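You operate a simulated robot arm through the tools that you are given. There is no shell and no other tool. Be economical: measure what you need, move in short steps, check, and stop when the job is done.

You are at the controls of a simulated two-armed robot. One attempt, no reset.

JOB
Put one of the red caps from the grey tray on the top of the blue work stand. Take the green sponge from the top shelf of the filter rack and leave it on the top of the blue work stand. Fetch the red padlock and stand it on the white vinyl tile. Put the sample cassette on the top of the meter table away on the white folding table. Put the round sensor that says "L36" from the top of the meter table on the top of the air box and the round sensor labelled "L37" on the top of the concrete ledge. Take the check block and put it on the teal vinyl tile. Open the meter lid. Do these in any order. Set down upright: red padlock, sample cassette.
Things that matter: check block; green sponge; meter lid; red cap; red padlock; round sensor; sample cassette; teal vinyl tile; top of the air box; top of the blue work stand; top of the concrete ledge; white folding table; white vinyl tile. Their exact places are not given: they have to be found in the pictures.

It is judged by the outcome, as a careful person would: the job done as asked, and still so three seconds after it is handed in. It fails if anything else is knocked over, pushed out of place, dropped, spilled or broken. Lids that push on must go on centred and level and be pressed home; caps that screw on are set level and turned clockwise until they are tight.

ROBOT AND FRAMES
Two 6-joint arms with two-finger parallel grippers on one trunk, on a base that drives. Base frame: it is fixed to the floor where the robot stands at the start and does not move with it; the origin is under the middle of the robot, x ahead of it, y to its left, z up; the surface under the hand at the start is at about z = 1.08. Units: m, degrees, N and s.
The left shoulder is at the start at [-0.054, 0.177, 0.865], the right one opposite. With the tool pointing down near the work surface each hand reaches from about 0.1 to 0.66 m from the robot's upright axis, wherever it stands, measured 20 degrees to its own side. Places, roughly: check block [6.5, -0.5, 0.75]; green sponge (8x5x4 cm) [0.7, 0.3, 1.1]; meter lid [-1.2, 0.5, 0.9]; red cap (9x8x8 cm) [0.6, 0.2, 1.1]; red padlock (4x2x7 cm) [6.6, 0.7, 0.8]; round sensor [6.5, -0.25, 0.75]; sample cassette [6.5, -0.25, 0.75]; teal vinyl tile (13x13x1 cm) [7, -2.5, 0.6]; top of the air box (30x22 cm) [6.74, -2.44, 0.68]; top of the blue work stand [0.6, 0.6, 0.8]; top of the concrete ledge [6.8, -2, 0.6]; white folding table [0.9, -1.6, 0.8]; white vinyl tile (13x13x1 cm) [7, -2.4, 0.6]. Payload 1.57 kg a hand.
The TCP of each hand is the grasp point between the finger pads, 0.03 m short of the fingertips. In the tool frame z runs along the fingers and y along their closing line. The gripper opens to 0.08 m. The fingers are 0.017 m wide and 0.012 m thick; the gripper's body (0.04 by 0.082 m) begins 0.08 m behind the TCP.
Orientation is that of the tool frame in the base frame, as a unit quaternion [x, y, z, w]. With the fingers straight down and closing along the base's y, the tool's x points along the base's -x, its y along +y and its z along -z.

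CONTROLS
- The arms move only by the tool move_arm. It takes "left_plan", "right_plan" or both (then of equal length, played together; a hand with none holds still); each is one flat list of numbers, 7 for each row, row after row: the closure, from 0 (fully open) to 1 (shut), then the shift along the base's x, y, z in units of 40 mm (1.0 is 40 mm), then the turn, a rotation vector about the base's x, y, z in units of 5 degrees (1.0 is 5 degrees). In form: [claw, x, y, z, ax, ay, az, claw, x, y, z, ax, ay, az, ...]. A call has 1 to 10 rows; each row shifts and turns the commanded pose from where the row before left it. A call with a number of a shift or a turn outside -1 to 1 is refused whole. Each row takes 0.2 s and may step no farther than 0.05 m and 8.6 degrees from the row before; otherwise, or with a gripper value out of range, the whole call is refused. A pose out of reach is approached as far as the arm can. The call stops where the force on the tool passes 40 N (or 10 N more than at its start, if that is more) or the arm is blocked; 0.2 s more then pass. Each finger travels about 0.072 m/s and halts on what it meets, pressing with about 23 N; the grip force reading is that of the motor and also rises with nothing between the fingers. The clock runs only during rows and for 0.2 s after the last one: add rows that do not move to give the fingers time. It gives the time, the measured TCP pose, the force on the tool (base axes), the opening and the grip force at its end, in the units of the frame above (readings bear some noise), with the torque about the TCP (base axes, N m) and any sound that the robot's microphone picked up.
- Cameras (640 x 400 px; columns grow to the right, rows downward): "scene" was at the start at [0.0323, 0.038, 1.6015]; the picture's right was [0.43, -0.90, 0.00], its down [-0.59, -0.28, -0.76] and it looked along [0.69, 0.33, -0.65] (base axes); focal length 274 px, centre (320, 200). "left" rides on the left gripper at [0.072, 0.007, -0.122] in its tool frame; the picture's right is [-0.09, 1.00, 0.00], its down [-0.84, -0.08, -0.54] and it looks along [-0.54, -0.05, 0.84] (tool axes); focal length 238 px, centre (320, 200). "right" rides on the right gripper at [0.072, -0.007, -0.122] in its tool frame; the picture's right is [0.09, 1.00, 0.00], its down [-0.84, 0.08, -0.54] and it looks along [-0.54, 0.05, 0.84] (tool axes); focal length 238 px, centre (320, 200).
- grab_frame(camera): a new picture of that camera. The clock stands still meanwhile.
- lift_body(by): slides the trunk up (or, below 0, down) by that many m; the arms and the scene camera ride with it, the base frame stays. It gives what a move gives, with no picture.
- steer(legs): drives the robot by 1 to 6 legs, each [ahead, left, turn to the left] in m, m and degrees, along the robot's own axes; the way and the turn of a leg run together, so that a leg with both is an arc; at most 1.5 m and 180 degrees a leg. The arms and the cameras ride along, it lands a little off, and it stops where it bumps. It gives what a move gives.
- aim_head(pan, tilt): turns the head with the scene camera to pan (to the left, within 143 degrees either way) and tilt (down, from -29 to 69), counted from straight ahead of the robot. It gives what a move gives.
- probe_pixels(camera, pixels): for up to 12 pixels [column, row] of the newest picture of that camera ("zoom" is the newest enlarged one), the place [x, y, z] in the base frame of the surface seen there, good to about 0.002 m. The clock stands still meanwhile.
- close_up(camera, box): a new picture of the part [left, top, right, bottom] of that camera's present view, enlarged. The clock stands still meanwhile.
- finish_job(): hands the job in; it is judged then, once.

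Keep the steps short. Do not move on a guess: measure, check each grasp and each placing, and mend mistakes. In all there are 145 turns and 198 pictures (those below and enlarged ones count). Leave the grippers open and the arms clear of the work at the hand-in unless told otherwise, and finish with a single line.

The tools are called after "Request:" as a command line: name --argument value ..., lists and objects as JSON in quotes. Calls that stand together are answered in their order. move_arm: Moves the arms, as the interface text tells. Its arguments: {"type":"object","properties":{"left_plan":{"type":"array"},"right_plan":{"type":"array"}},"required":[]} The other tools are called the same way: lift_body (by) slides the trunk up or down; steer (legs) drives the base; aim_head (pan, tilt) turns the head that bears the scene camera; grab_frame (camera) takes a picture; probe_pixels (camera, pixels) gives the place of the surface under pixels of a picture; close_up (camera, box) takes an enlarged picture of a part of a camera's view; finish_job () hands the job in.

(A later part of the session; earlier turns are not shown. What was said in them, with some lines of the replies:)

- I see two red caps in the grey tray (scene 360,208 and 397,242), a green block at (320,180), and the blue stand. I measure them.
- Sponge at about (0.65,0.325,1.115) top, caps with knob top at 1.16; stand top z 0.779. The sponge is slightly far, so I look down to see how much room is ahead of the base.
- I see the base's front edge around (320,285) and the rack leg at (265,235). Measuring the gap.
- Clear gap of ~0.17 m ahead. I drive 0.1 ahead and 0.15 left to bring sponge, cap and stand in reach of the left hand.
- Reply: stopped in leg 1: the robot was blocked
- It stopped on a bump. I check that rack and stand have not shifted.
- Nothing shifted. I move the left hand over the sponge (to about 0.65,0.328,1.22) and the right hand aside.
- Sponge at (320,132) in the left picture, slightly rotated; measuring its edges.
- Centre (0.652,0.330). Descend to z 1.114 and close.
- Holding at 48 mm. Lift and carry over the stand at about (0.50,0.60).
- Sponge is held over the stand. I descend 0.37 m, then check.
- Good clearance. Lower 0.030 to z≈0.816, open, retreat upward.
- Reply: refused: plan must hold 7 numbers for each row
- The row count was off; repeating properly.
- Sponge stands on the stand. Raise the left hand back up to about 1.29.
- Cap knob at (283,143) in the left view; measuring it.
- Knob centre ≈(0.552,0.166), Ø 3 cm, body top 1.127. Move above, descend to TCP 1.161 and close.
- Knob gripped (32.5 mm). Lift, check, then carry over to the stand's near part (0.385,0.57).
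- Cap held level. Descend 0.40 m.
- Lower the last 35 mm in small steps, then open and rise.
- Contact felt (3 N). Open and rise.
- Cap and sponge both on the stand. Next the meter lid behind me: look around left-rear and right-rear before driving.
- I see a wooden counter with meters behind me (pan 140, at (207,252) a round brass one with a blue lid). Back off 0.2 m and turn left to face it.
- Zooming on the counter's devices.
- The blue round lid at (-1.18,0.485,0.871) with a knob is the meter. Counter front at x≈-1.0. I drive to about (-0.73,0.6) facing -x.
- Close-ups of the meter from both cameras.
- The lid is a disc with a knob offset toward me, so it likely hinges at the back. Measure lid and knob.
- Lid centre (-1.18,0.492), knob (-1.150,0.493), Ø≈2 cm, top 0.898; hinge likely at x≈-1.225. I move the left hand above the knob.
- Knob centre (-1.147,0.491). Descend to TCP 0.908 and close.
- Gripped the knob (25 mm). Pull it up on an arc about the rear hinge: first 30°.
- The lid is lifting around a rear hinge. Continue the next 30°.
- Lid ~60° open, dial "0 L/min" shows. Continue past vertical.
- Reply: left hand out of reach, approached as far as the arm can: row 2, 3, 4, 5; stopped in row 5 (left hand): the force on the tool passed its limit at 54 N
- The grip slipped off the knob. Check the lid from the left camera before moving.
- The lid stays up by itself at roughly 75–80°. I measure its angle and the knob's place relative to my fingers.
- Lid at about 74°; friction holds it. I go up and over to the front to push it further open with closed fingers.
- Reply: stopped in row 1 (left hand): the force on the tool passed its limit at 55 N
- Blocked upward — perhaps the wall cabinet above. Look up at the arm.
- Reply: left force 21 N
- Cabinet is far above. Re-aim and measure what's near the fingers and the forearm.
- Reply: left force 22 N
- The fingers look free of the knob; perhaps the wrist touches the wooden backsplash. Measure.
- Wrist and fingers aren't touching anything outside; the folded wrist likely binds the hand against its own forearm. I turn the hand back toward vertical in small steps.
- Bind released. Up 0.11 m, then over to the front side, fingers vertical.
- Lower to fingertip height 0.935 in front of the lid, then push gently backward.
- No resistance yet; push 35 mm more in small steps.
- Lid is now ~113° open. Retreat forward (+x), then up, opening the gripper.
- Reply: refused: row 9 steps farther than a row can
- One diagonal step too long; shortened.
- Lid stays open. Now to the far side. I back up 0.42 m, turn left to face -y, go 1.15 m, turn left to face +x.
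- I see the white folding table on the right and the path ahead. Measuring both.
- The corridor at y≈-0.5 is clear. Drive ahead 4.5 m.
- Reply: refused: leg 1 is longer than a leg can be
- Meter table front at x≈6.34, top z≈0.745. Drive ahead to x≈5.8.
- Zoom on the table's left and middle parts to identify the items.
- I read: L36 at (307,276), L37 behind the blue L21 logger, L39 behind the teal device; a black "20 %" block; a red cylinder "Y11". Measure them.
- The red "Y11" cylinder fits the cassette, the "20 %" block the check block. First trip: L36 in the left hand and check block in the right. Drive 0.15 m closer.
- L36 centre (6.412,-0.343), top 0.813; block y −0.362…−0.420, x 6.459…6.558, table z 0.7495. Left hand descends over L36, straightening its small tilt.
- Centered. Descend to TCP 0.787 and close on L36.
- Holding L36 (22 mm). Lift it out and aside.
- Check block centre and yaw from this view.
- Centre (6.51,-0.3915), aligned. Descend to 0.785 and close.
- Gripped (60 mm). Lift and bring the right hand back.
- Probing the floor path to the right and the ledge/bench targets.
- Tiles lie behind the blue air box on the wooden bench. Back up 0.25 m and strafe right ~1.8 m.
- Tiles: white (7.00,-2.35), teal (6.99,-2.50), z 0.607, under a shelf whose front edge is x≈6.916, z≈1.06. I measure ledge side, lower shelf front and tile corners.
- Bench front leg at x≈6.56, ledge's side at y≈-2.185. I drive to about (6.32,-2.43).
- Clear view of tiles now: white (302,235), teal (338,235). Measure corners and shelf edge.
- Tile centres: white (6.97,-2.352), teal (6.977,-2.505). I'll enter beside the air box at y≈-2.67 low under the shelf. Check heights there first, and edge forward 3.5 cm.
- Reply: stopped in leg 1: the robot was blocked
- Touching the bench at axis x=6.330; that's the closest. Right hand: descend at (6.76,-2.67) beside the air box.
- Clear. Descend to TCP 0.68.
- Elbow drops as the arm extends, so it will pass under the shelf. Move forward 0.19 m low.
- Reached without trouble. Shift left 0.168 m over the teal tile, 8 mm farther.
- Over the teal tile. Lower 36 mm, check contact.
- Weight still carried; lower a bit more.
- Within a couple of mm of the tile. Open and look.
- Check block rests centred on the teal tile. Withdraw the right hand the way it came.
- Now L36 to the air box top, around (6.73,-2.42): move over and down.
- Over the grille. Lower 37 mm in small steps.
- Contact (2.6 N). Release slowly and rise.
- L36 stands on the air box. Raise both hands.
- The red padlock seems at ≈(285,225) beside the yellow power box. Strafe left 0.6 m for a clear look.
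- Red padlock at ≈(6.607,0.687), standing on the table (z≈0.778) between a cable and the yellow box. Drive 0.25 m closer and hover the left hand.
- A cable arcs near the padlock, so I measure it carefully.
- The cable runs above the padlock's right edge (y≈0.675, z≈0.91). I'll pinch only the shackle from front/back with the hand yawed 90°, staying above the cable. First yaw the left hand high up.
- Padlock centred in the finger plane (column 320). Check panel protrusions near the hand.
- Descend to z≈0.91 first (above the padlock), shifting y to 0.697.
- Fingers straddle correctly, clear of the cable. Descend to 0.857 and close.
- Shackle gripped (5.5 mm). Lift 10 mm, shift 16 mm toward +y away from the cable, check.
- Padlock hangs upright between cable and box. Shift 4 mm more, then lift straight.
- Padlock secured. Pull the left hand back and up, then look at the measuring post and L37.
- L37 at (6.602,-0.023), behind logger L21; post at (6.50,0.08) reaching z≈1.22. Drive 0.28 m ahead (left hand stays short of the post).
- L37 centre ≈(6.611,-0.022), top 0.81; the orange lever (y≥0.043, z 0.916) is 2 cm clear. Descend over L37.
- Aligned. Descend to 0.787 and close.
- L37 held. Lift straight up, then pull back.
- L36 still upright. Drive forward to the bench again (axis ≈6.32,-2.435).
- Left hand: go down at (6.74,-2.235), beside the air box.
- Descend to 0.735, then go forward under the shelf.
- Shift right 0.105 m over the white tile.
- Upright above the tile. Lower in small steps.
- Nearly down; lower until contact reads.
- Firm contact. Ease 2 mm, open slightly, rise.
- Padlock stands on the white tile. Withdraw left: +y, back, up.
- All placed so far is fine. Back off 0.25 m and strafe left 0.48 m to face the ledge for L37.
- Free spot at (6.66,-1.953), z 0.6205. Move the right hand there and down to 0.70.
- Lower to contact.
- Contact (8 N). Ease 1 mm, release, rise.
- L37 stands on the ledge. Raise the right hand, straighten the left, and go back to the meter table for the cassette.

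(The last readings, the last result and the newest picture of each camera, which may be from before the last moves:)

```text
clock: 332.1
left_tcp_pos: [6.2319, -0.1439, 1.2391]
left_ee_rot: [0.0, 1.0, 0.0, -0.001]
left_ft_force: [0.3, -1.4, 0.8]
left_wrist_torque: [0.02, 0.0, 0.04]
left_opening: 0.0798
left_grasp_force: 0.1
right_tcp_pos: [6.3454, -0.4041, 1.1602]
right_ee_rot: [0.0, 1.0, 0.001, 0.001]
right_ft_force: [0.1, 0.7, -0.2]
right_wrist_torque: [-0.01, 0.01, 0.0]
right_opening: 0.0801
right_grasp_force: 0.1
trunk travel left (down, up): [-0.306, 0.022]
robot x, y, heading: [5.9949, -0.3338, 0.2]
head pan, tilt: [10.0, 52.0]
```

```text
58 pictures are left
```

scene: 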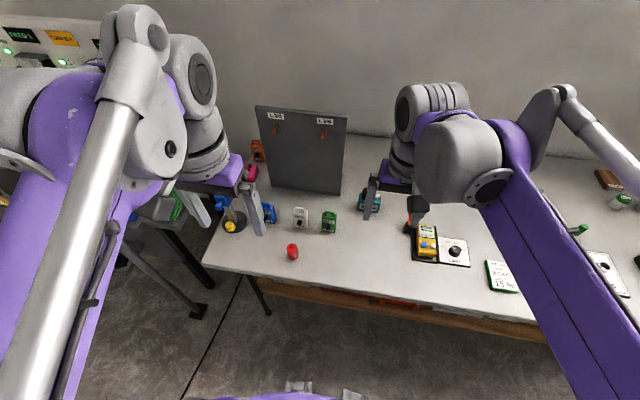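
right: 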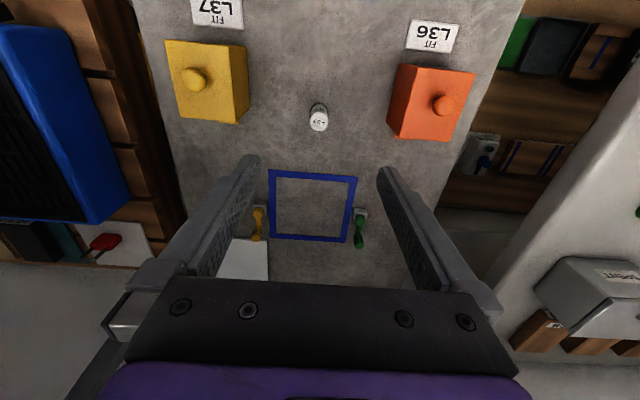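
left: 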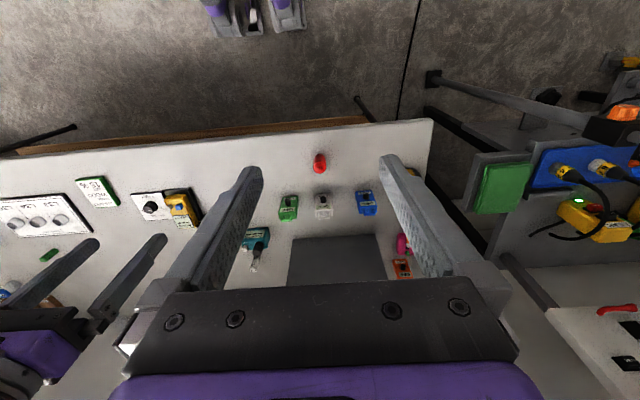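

Y11 is ahead at (292,252). Move the left hand above it.

Request:
move_arm --left_plan '[0, 0.54, -0.066, -0.8, 0, 0, 0, 0, 0.54, -0.066, -0.8, 0, 0, 0, 0, 0.54, -0.066, -0.8, 0, 0, 0, 0, 0.54, -0.066, -0.8, 0, 0, 0, 0, 0.54, -0.066, -0.8, 0, 0, 0, 0, 0.54, -0.066, -0.8, 0, 0, 0, 0, 0.54, -0.066, -0.8, 0, 0, 0, 0, 0.54, -0.066, -0.8, 0, 0, 0]'

Request:
grab_frame --camera "left"

Request:
close_up --camera "left" --box '[270, 80, 370, 150]'

Request:
probe_pixels --camera "left" --pixels '[[320, 118], [310, 118], [330, 118], [320, 110], [320, 127], [320, 100], [320, 135]]'

```text
clock: 333.9
left_tcp_pos: [6.4046, -0.164, 0.9834]
left_ee_rot: [0.0, 1.0, 0.0, -0.002]
left_ft_force: [0.4, -0.1, 0.6]
left_wrist_torque: [0.01, 0.04, 0.05]
left_opening: 0.0802
left_grasp_force: 0.1
right_tcp_pos: [6.346, -0.4045, 1.1591]
right_ee_rot: [0.0, 1.0, 0.001, 0.0]
right_ft_force: [-0.2, 0.4, -0.5]
right_wrist_torque: [-0.05, 0.02, -0.01]
right_opening: 0.0803
right_grasp_force: 0.0
trunk travel left (down, up): [-0.306, 0.022]
robot x, y, heading: [5.9928, -0.3331, 0.0]
head pan, tilt: [10.0, 52.0]
```

```text
57 pictures are left
```

left: 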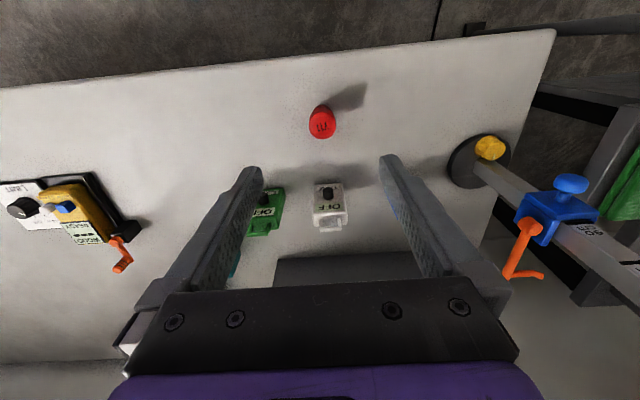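

```text
5.71 times, centred on (320, 115) of left
```

zoom: 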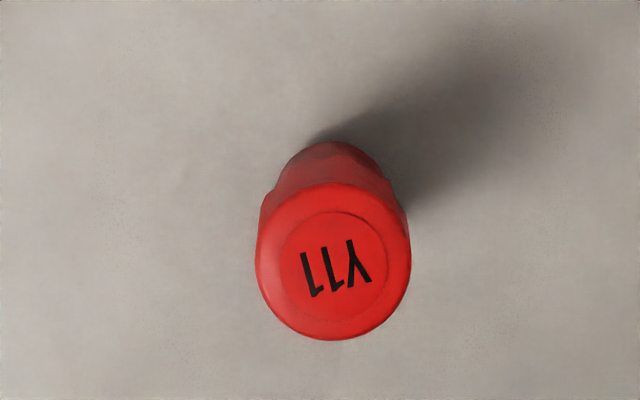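

```text
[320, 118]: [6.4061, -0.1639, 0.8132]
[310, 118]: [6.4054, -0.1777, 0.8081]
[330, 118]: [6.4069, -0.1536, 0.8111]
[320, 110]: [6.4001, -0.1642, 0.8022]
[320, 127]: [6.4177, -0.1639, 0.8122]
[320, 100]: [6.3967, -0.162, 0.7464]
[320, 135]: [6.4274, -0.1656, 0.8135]
```

Centre (6.414,-0.165). Descend to 0.788 and close.

Request:
move_arm --left_plan '[0, 0.25, 0, -0.96, 0, 0, 0, 0, 0, 0, -0.98, 0, 0, 0, 0, 0, 0, -0.98, 0, 0, 0, 0, 0, 0, -0.98, 0, 0, 0, 0, 0, 0, -0.98, 0, 0, 0, 0.5, 0, 0, 0, 0, 0, 0, 0.9, 0, 0, 0, 0, 0, 0, 0.9, 0, 0, 0, 0, 0, 0, 0.9, 0, 0, 0, 0, 0, 0]'

Request:
grab_frame --camera "left"

```text
clock: 335.9
left_tcp_pos: [6.4139, -0.1653, 0.7885]
left_ee_rot: [0.0, 1.0, 0.0, -0.001]
left_ft_force: [-0.2, -0.1, 1.2]
left_wrist_torque: [0.02, 0.02, -0.01]
left_opening: 0.0328
left_grasp_force: 22.8
right_tcp_pos: [6.345, -0.4054, 1.1598]
right_ee_rot: [0.001, 1.0, 0.001, 0.001]
right_ft_force: [1.0, -0.1, -0.1]
right_wrist_torque: [0.0, 0.0, 0.0]
right_opening: 0.0799
right_grasp_force: 0.0
trunk travel left (down, up): [-0.306, 0.022]
robot x, y, heading: [5.9954, -0.3314, -0.0]
head pan, tilt: [10.0, 52.0]
```

```text
55 pictures are left
```

left: 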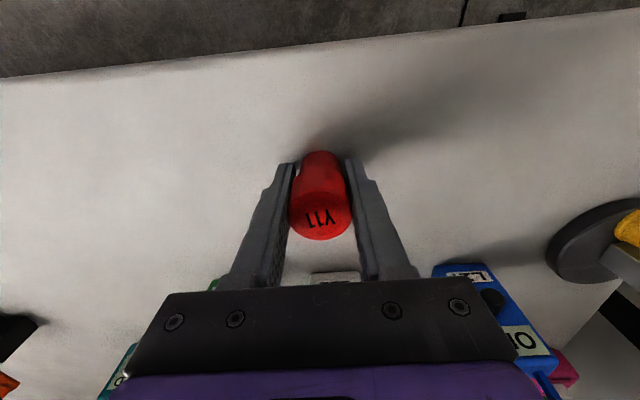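

Cassette gripped (33 mm). Lift and retract it.

Request:
move_arm --left_plan '[0.9, 0, 0, 0.5, 0, 0, 0, 0.9, 0, 0, 0.95, 0, 0, 0, 0.9, 0, 0, 0.95, 0, 0, 0, 0.9, -0.3, 0, 0.95, 0, 0, 0, 0.9, -0.3, 0, 0.95, 0, 0, 0, 0.9, -0.3, 0, 0.95, 0, 0, 0, 0.9, -0.3, 0, 0.95, 0, 0, 0, 0.9, -0.3, 0, 0.95, 0, 0, 0, 0.9, -0.3, 0, 0.95, 0, 0, 0, 0.9, -0.3, 0, 0.95, 0, 0, 0]'

Request:
steer --legs '[[-0.4, 0, 0], [-1.45, -0.17, 0], [-1.5, 0, 0], [-1.4, 0, 0]]'

Request:
grab_frame --camera "left"

Request:
aim_head --pan -90 --tilt 35

Request:
grab_frame --camera "scene"

```text
clock: 338.1
left_tcp_pos: [6.3283, -0.1654, 1.1528]
left_ee_rot: [0.0, 1.0, 0.0, -0.002]
left_ft_force: [0.7, 0.7, 0.4]
left_wrist_torque: [-0.02, 0.0, 0.0]
left_opening: 0.0326
left_grasp_force: 23.1
right_tcp_pos: [6.3437, -0.4034, 1.1593]
right_ee_rot: [-0.001, 1.0, 0.001, 0.001]
right_ft_force: [-0.6, -0.5, 0.2]
right_wrist_torque: [-0.02, 0.0, 0.02]
right_opening: 0.0801
right_grasp_force: 0.0
trunk travel left (down, up): [-0.306, 0.022]
robot x, y, heading: [5.9928, -0.3359, 0.0]
head pan, tilt: [10.0, 52.0]
```

```text
clock: 361.1
left_tcp_pos: [1.5648, -0.3235, 1.1513]
left_ee_rot: [0.002, 1.0, 0.0, -0.001]
left_ft_force: [0.0, -0.2, 0.1]
left_wrist_torque: [-0.01, 0.01, -0.01]
left_opening: 0.0328
left_grasp_force: 22.9
right_tcp_pos: [1.5799, -0.561, 1.1601]
right_ee_rot: [0.001, 1.0, 0.001, 0.001]
right_ft_force: [0.4, -0.9, -0.2]
right_wrist_torque: [0.03, -0.02, 0.02]
right_opening: 0.0799
right_grasp_force: 0.1
trunk travel left (down, up): [-0.306, 0.022]
robot x, y, heading: [1.231, -0.4931, -0.8]
head pan, tilt: [10.0, 52.0]
```

```text
54 pictures are left
```

left: 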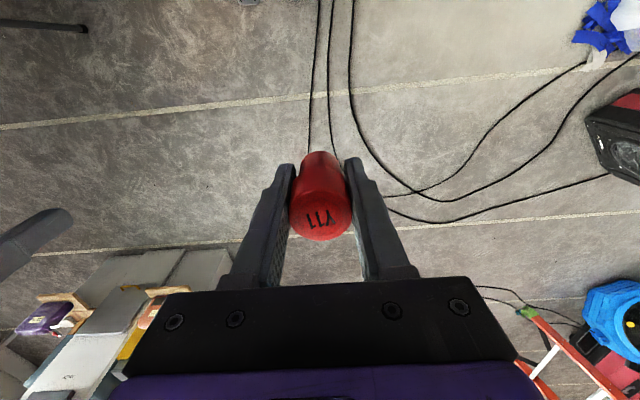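

```text
clock: 362.9
left_tcp_pos: [1.5642, -0.3227, 1.1504]
left_ee_rot: [0.002, 1.0, 0.001, 0.0]
left_ft_force: [-0.4, 0.4, -0.3]
left_wrist_torque: [-0.02, -0.02, 0.01]
left_opening: 0.0326
left_grasp_force: 23.1
right_tcp_pos: [1.5794, -0.5612, 1.1595]
right_ee_rot: [0.0, 1.0, 0.0, 0.002]
right_ft_force: [0.1, 0.3, 0.4]
right_wrist_torque: [-0.02, 0.01, 0.03]
right_opening: 0.08
right_grasp_force: 0.0
trunk travel left (down, up): [-0.306, 0.022]
robot x, y, heading: [1.2292, -0.4917, -0.4]
head pan, tilt: [-90.0, 35.0]
```

```text
53 pictures are left
```

scene: 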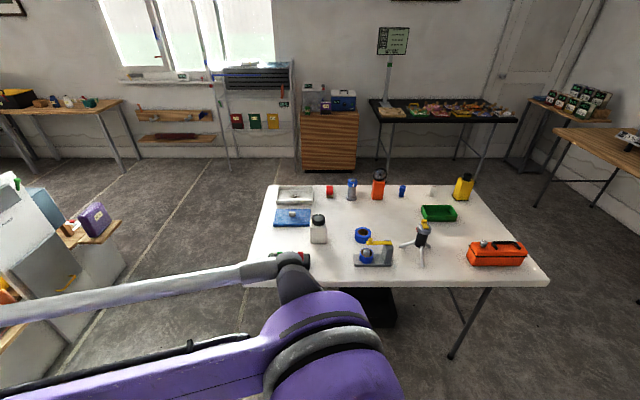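

The folding table is in view. Measure free spots and the near edge.

Request:
probe_pixels --camera "scene" --pixels '[[335, 262], [430, 270], [335, 280], [440, 285], [480, 225], [318, 240], [375, 260], [420, 260], [300, 262], [470, 250], [545, 280]]'

Request:
close_up --camera "scene" --box '[240, 170, 560, 300]'

```text
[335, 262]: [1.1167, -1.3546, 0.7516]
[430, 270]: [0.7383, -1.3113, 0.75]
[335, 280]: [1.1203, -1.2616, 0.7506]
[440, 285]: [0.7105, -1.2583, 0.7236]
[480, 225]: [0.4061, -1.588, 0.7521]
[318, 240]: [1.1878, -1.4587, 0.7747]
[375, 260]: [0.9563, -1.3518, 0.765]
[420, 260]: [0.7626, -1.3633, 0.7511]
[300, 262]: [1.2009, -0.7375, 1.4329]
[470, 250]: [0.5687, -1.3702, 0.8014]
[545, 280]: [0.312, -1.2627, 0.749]
```

```text
2.00 times, centred on (400, 235) of scene
```

zoom: 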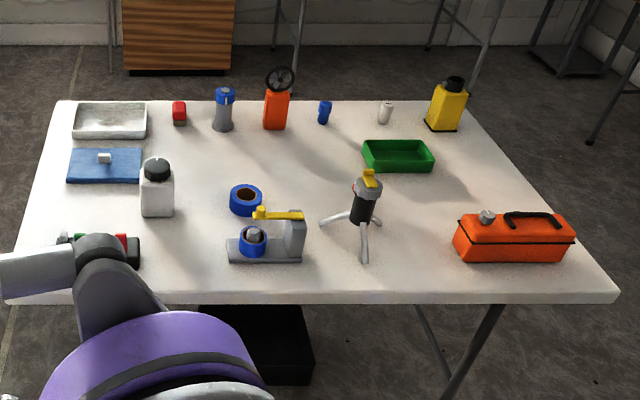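

Free spot at (1.128,-1.35) between the black block and the grey tape device. Turn right to face -y and approach.

Request:
steer --legs '[[0, 0, -89.6], [0.2, -0.23, 0], [0.2, 0, 0]]'

Request:
aim_head --pan 5 --tilt 50

Request:
grab_frame --camera "scene"

Request:
grab_frame --camera "left"

```text
clock: 370.5
left_tcp_pos: [1.1691, -1.2264, 1.151]
left_ee_rot: [0.706, 0.708, 0.001, 0.0]
left_ft_force: [-0.2, 0.2, -0.6]
left_wrist_torque: [-0.03, -0.02, -0.01]
left_opening: 0.0326
left_grasp_force: 23.1
right_tcp_pos: [0.9314, -1.2416, 1.1588]
right_ee_rot: [0.705, 0.709, -0.001, 0.001]
right_ft_force: [-0.4, 0.0, 0.1]
right_wrist_torque: [0.02, 0.01, 0.01]
right_opening: 0.08
right_grasp_force: 0.1
trunk travel left (down, up): [-0.306, 0.022]
robot x, y, heading: [0.9999, -0.8922, -89.8]
head pan, tilt: [-90.0, 35.0]
```

```text
clock: 372.2
left_tcp_pos: [1.1692, -1.2263, 1.151]
left_ee_rot: [0.706, 0.708, 0.002, -0.001]
left_ft_force: [-0.2, 0.5, -0.3]
left_wrist_torque: [0.01, -0.08, -0.02]
left_opening: 0.0326
left_grasp_force: 23.0
right_tcp_pos: [0.9316, -1.243, 1.1599]
right_ee_rot: [0.705, 0.709, 0.0, 0.001]
right_ft_force: [0.4, -0.2, -0.1]
right_wrist_torque: [0.02, -0.02, 0.02]
right_opening: 0.0799
right_grasp_force: 0.0
trunk travel left (down, up): [-0.306, 0.022]
robot x, y, heading: [0.9984, -0.8905, -89.9]
head pan, tilt: [5.0, 50.0]
```

```text
51 pictures are left
```

scene: 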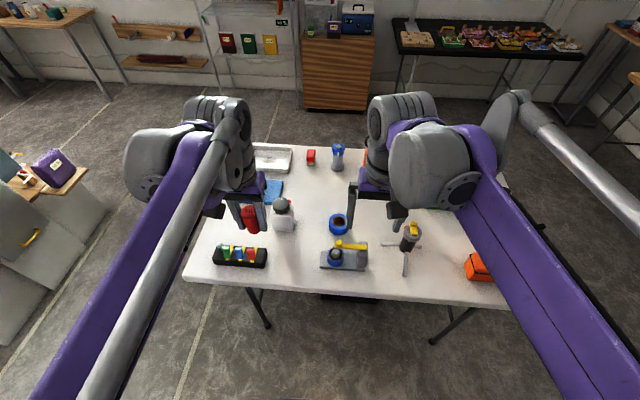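

```text
50 pictures are left
```

left: 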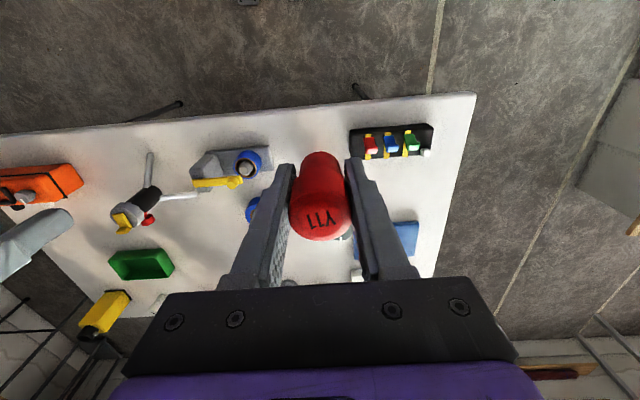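

Request:
probe_pixels --camera "scene" --pixels '[[293, 258], [293, 270], [266, 258], [321, 262], [283, 230], [293, 284], [320, 250], [296, 225]]'

```text
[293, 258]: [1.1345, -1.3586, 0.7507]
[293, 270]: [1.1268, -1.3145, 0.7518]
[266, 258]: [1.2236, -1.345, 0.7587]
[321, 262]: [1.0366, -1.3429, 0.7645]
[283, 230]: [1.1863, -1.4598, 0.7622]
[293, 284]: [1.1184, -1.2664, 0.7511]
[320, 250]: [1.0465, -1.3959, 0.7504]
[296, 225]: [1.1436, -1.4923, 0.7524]
```

Target (1.13,-1.345), table z 0.751. Move over and down to 0.83.

Request:
move_arm --left_plan '[0.9, -0.0975, -0.2975, -0.8, 0, 0, 0, 0.9, -0.0975, -0.2975, -0.8, 0, 0, 0, 0.9, -0.0975, -0.2975, -0.8, 0, 0, 0, 0.9, -0.0975, -0.2975, -0.8, 0, 0, 0, 0.9, -0.0975, -0.2975, -0.8, 0, 0, 0, 0.9, -0.0975, -0.2975, -0.8, 0, 0, 0, 0.9, -0.0975, -0.2975, -0.8, 0, 0, 0, 0.9, -0.0975, -0.2975, -0.8, 0, 0, 0, 0.9, -0.0975, -0.2975, -0.8, 0, 0, 0, 0.9, -0.0975, -0.2975, -0.8, 0, 0, 0]'

Request:
grab_frame --camera "left"

```text
clock: 374.4
left_tcp_pos: [1.1288, -1.3456, 0.8306]
left_ee_rot: [0.706, 0.709, 0.002, -0.001]
left_ft_force: [0.3, -0.1, 0.6]
left_wrist_torque: [0.0, 0.02, -0.01]
left_opening: 0.0326
left_grasp_force: 23.4
right_tcp_pos: [0.9312, -1.2431, 1.1586]
right_ee_rot: [0.706, 0.709, 0.0, 0.001]
right_ft_force: [-0.5, 0.6, 0.1]
right_wrist_torque: [0.04, -0.02, -0.01]
right_opening: 0.0799
right_grasp_force: 0.0
trunk travel left (down, up): [-0.306, 0.022]
robot x, y, heading: [1.002, -0.8915, -89.6]
head pan, tilt: [5.0, 50.0]
```

```text
49 pictures are left
```

left: 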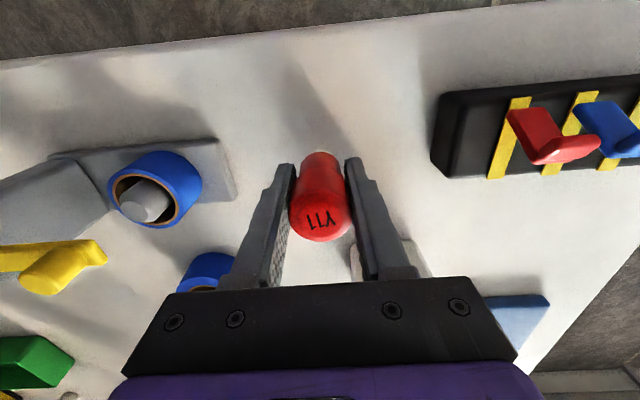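

Clear on both sides. Lower to contact.

Request:
move_arm --left_plan '[0.9, 0, 0, -0.5, 0, 0, 0, 0.9, 0, 0, -0.35, 0, 0, 0, 0.9, 0, 0, -0.1, 0, 0, 0, 0.9, 0, 0, -0.05, 0, 0, 0, 0.9, 0, 0, -0.03, 0, 0, 0]'

```text
clock: 375.6
left_tcp_pos: [1.1301, -1.3442, 0.7893]
left_ee_rot: [0.706, 0.708, 0.001, 0.0]
left_ft_force: [-0.7, 0.0, -0.6]
left_wrist_torque: [0.0, -0.02, 0.03]
left_opening: 0.0329
left_grasp_force: 23.2
right_tcp_pos: [0.9293, -1.2415, 1.1586]
right_ee_rot: [0.705, 0.709, 0.001, 0.001]
right_ft_force: [-0.1, 1.3, -0.1]
right_wrist_torque: [-0.03, 0.01, 0.02]
right_opening: 0.0802
right_grasp_force: 0.2
trunk travel left (down, up): [-0.306, 0.022]
robot x, y, heading: [1.0015, -0.8906, -89.6]
head pan, tilt: [5.0, 50.0]
```

Request:
move_arm --left_plan '[0.9, 0, 0, -0.04, 0, 0, 0, 0.9, 0, 0, -0.03, 0, 0, 0]'

```text
clock: 376.2
left_tcp_pos: [1.1302, -1.3454, 0.7873]
left_ee_rot: [0.706, 0.708, 0.0, 0.0]
left_ft_force: [0.5, -1.4, 13.6]
left_wrist_torque: [-0.07, -0.01, -0.01]
left_opening: 0.0328
left_grasp_force: 23.0
right_tcp_pos: [0.9301, -1.2414, 1.1598]
right_ee_rot: [0.705, 0.709, 0.0, 0.002]
right_ft_force: [0.7, 0.3, 0.3]
right_wrist_torque: [0.0, 0.01, 0.0]
right_opening: 0.0801
right_grasp_force: 0.1
trunk travel left (down, up): [-0.306, 0.022]
robot x, y, heading: [1.0003, -0.8922, -89.9]
head pan, tilt: [5.0, 50.0]
```

Contact. Ease 1.5 mm, open partly, rise, then open fully.

Request:
move_arm --left_plan '[0.9, 0, 0, 0.035, 0, 0, 0, 0.5, 0, 0, 0, 0, 0, 0, 0.3, 0, 0, 0, 0, 0, 0, 0.3, 0, 0, 0, 0, 0, 0, 0.3, 0, 0, 0.4, 0, 0, 0, 0.3, 0, 0, 0.9, 0, 0, 0, 0.3, 0, 0, 0.9, 0, 0, 0, 0, 0, 0, 0.9, 0, 0, 0, 0, 0, 0, 0.9, 0, 0, 0, 0, 0, 0, 0.9, 0, 0, 0]'

Request:
grab_frame --camera "left"

Request:
grab_frame --camera "scene"

```text
clock: 378.4
left_tcp_pos: [1.1295, -1.3435, 0.9856]
left_ee_rot: [0.706, 0.708, 0.001, -0.001]
left_ft_force: [-0.4, -0.2, -0.2]
left_wrist_torque: [0.02, -0.01, 0.02]
left_opening: 0.0799
left_grasp_force: 0.0
right_tcp_pos: [0.9308, -1.2424, 1.1598]
right_ee_rot: [0.705, 0.709, 0.001, 0.001]
right_ft_force: [0.1, 0.9, 0.1]
right_wrist_torque: [0.01, -0.02, -0.01]
right_opening: 0.08
right_grasp_force: 0.1
trunk travel left (down, up): [-0.306, 0.022]
robot x, y, heading: [1.0001, -0.8871, -89.8]
head pan, tilt: [5.0, 50.0]
```

```text
48 pictures are left
```

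left: 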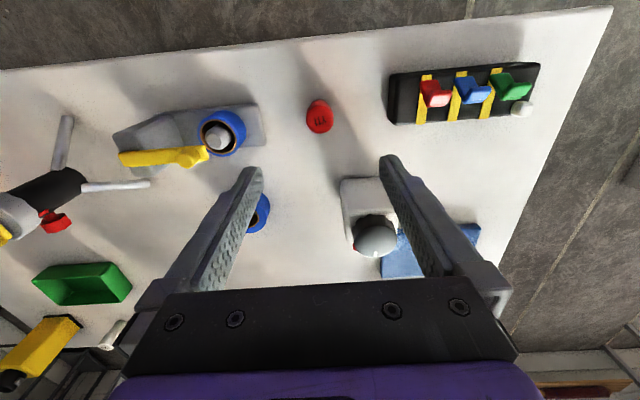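

```text
47 pictures are left
```

scene: 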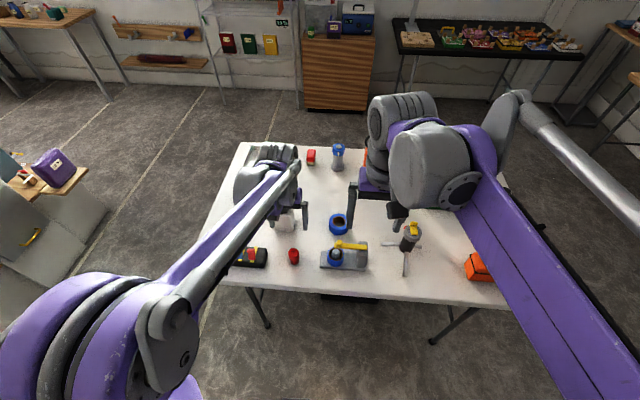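

Cassette stands on the folding table. Raise the arm, back away and take a last look at the stand and the lid.

Request:
move_arm --left_plan '[0, 0, 0.4, 0.9, 0, 0, 0, 0, 0, 0.4, 0.9, 0, 0, 0, 0, 0, 0.4, 0.9, 0, 0, 0, 0, 0, 0.4, 0.9, 0, 0, 0, 0, 0, 0.4, 0.9, 0, 0, 0]'

Request:
steer --legs '[[-0.35, 0, 0]]'

Request:
grab_frame --camera "scene"

Request:
aim_head --pan -135 --tilt 25

Request:
grab_frame --camera "scene"

```text
clock: 379.6
left_tcp_pos: [1.1279, -1.2651, 1.1639]
left_ee_rot: [0.706, 0.708, 0.001, -0.001]
left_ft_force: [0.1, 0.0, -0.2]
left_wrist_torque: [-0.02, 0.01, -0.03]
left_opening: 0.08
left_grasp_force: 0.1
right_tcp_pos: [0.9307, -1.2424, 1.1598]
right_ee_rot: [0.705, 0.709, 0.0, 0.001]
right_ft_force: [1.4, 0.5, -0.6]
right_wrist_torque: [0.04, -0.01, 0.0]
right_opening: 0.08
right_grasp_force: 0.1
trunk travel left (down, up): [-0.306, 0.022]
robot x, y, heading: [1.003, -0.8912, -89.6]
head pan, tilt: [5.0, 50.0]
```

```text
clock: 381.9
left_tcp_pos: [1.1265, -0.9181, 1.1653]
left_ee_rot: [0.706, 0.708, 0.0, 0.0]
left_ft_force: [0.3, 0.4, -0.6]
left_wrist_torque: [0.02, 0.01, 0.0]
left_opening: 0.08
left_grasp_force: 0.0
right_tcp_pos: [0.9291, -0.894, 1.1595]
right_ee_rot: [0.706, 0.708, 0.0, 0.001]
right_ft_force: [-0.3, -1.1, -0.5]
right_wrist_torque: [-0.01, 0.01, 0.02]
right_opening: 0.0799
right_grasp_force: 0.1
trunk travel left (down, up): [-0.306, 0.022]
robot x, y, heading: [0.998, -0.5438, -90.0]
head pan, tilt: [5.0, 50.0]
```

```text
46 pictures are left
```

scene: 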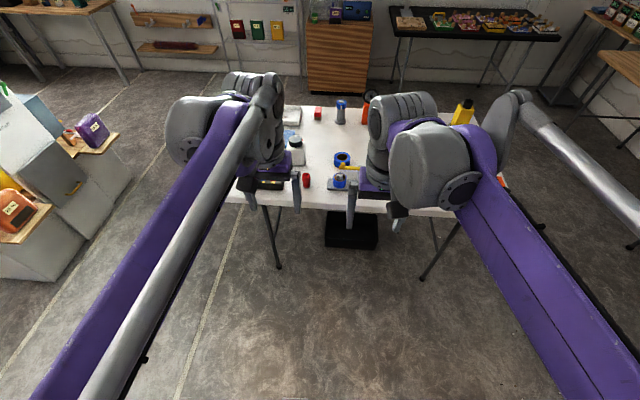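

```text
clock: 384.1
left_tcp_pos: [1.1272, -0.9188, 1.1646]
left_ee_rot: [0.706, 0.708, 0.0, -0.001]
left_ft_force: [0.9, 0.4, 0.1]
left_wrist_torque: [0.01, -0.02, 0.0]
left_opening: 0.0798
left_grasp_force: 0.1
right_tcp_pos: [0.9282, -0.8941, 1.1588]
right_ee_rot: [0.706, 0.708, -0.001, 0.001]
right_ft_force: [0.2, 0.0, 0.5]
right_wrist_torque: [0.04, -0.01, 0.0]
right_opening: 0.0801
right_grasp_force: 0.0
trunk travel left (down, up): [-0.306, 0.022]
robot x, y, heading: [0.9944, -0.5424, -89.8]
head pan, tilt: [-135.0, 25.0]
```

```text
45 pictures are left
```

scene: 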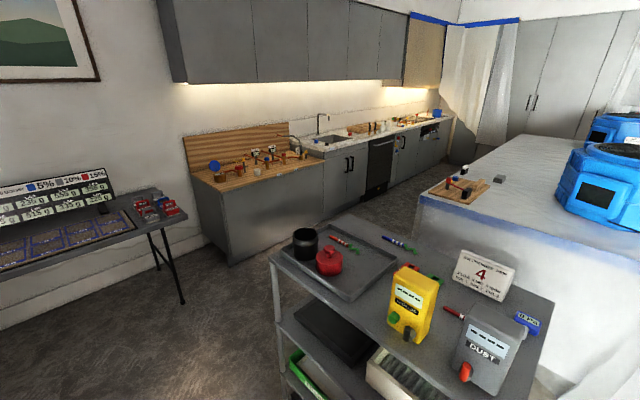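

The lid is still open, the cassette stands on the folding table, the grippers are open and the arms are clear. Handing in.

Request:
finish_job

```text
The job is handed in.
```

I finished every part of the job and handed it in. The red cylinder marked "Y11" was the only thing on the meter table that looked like the sample cassette, so that is what I put on the white folding table.
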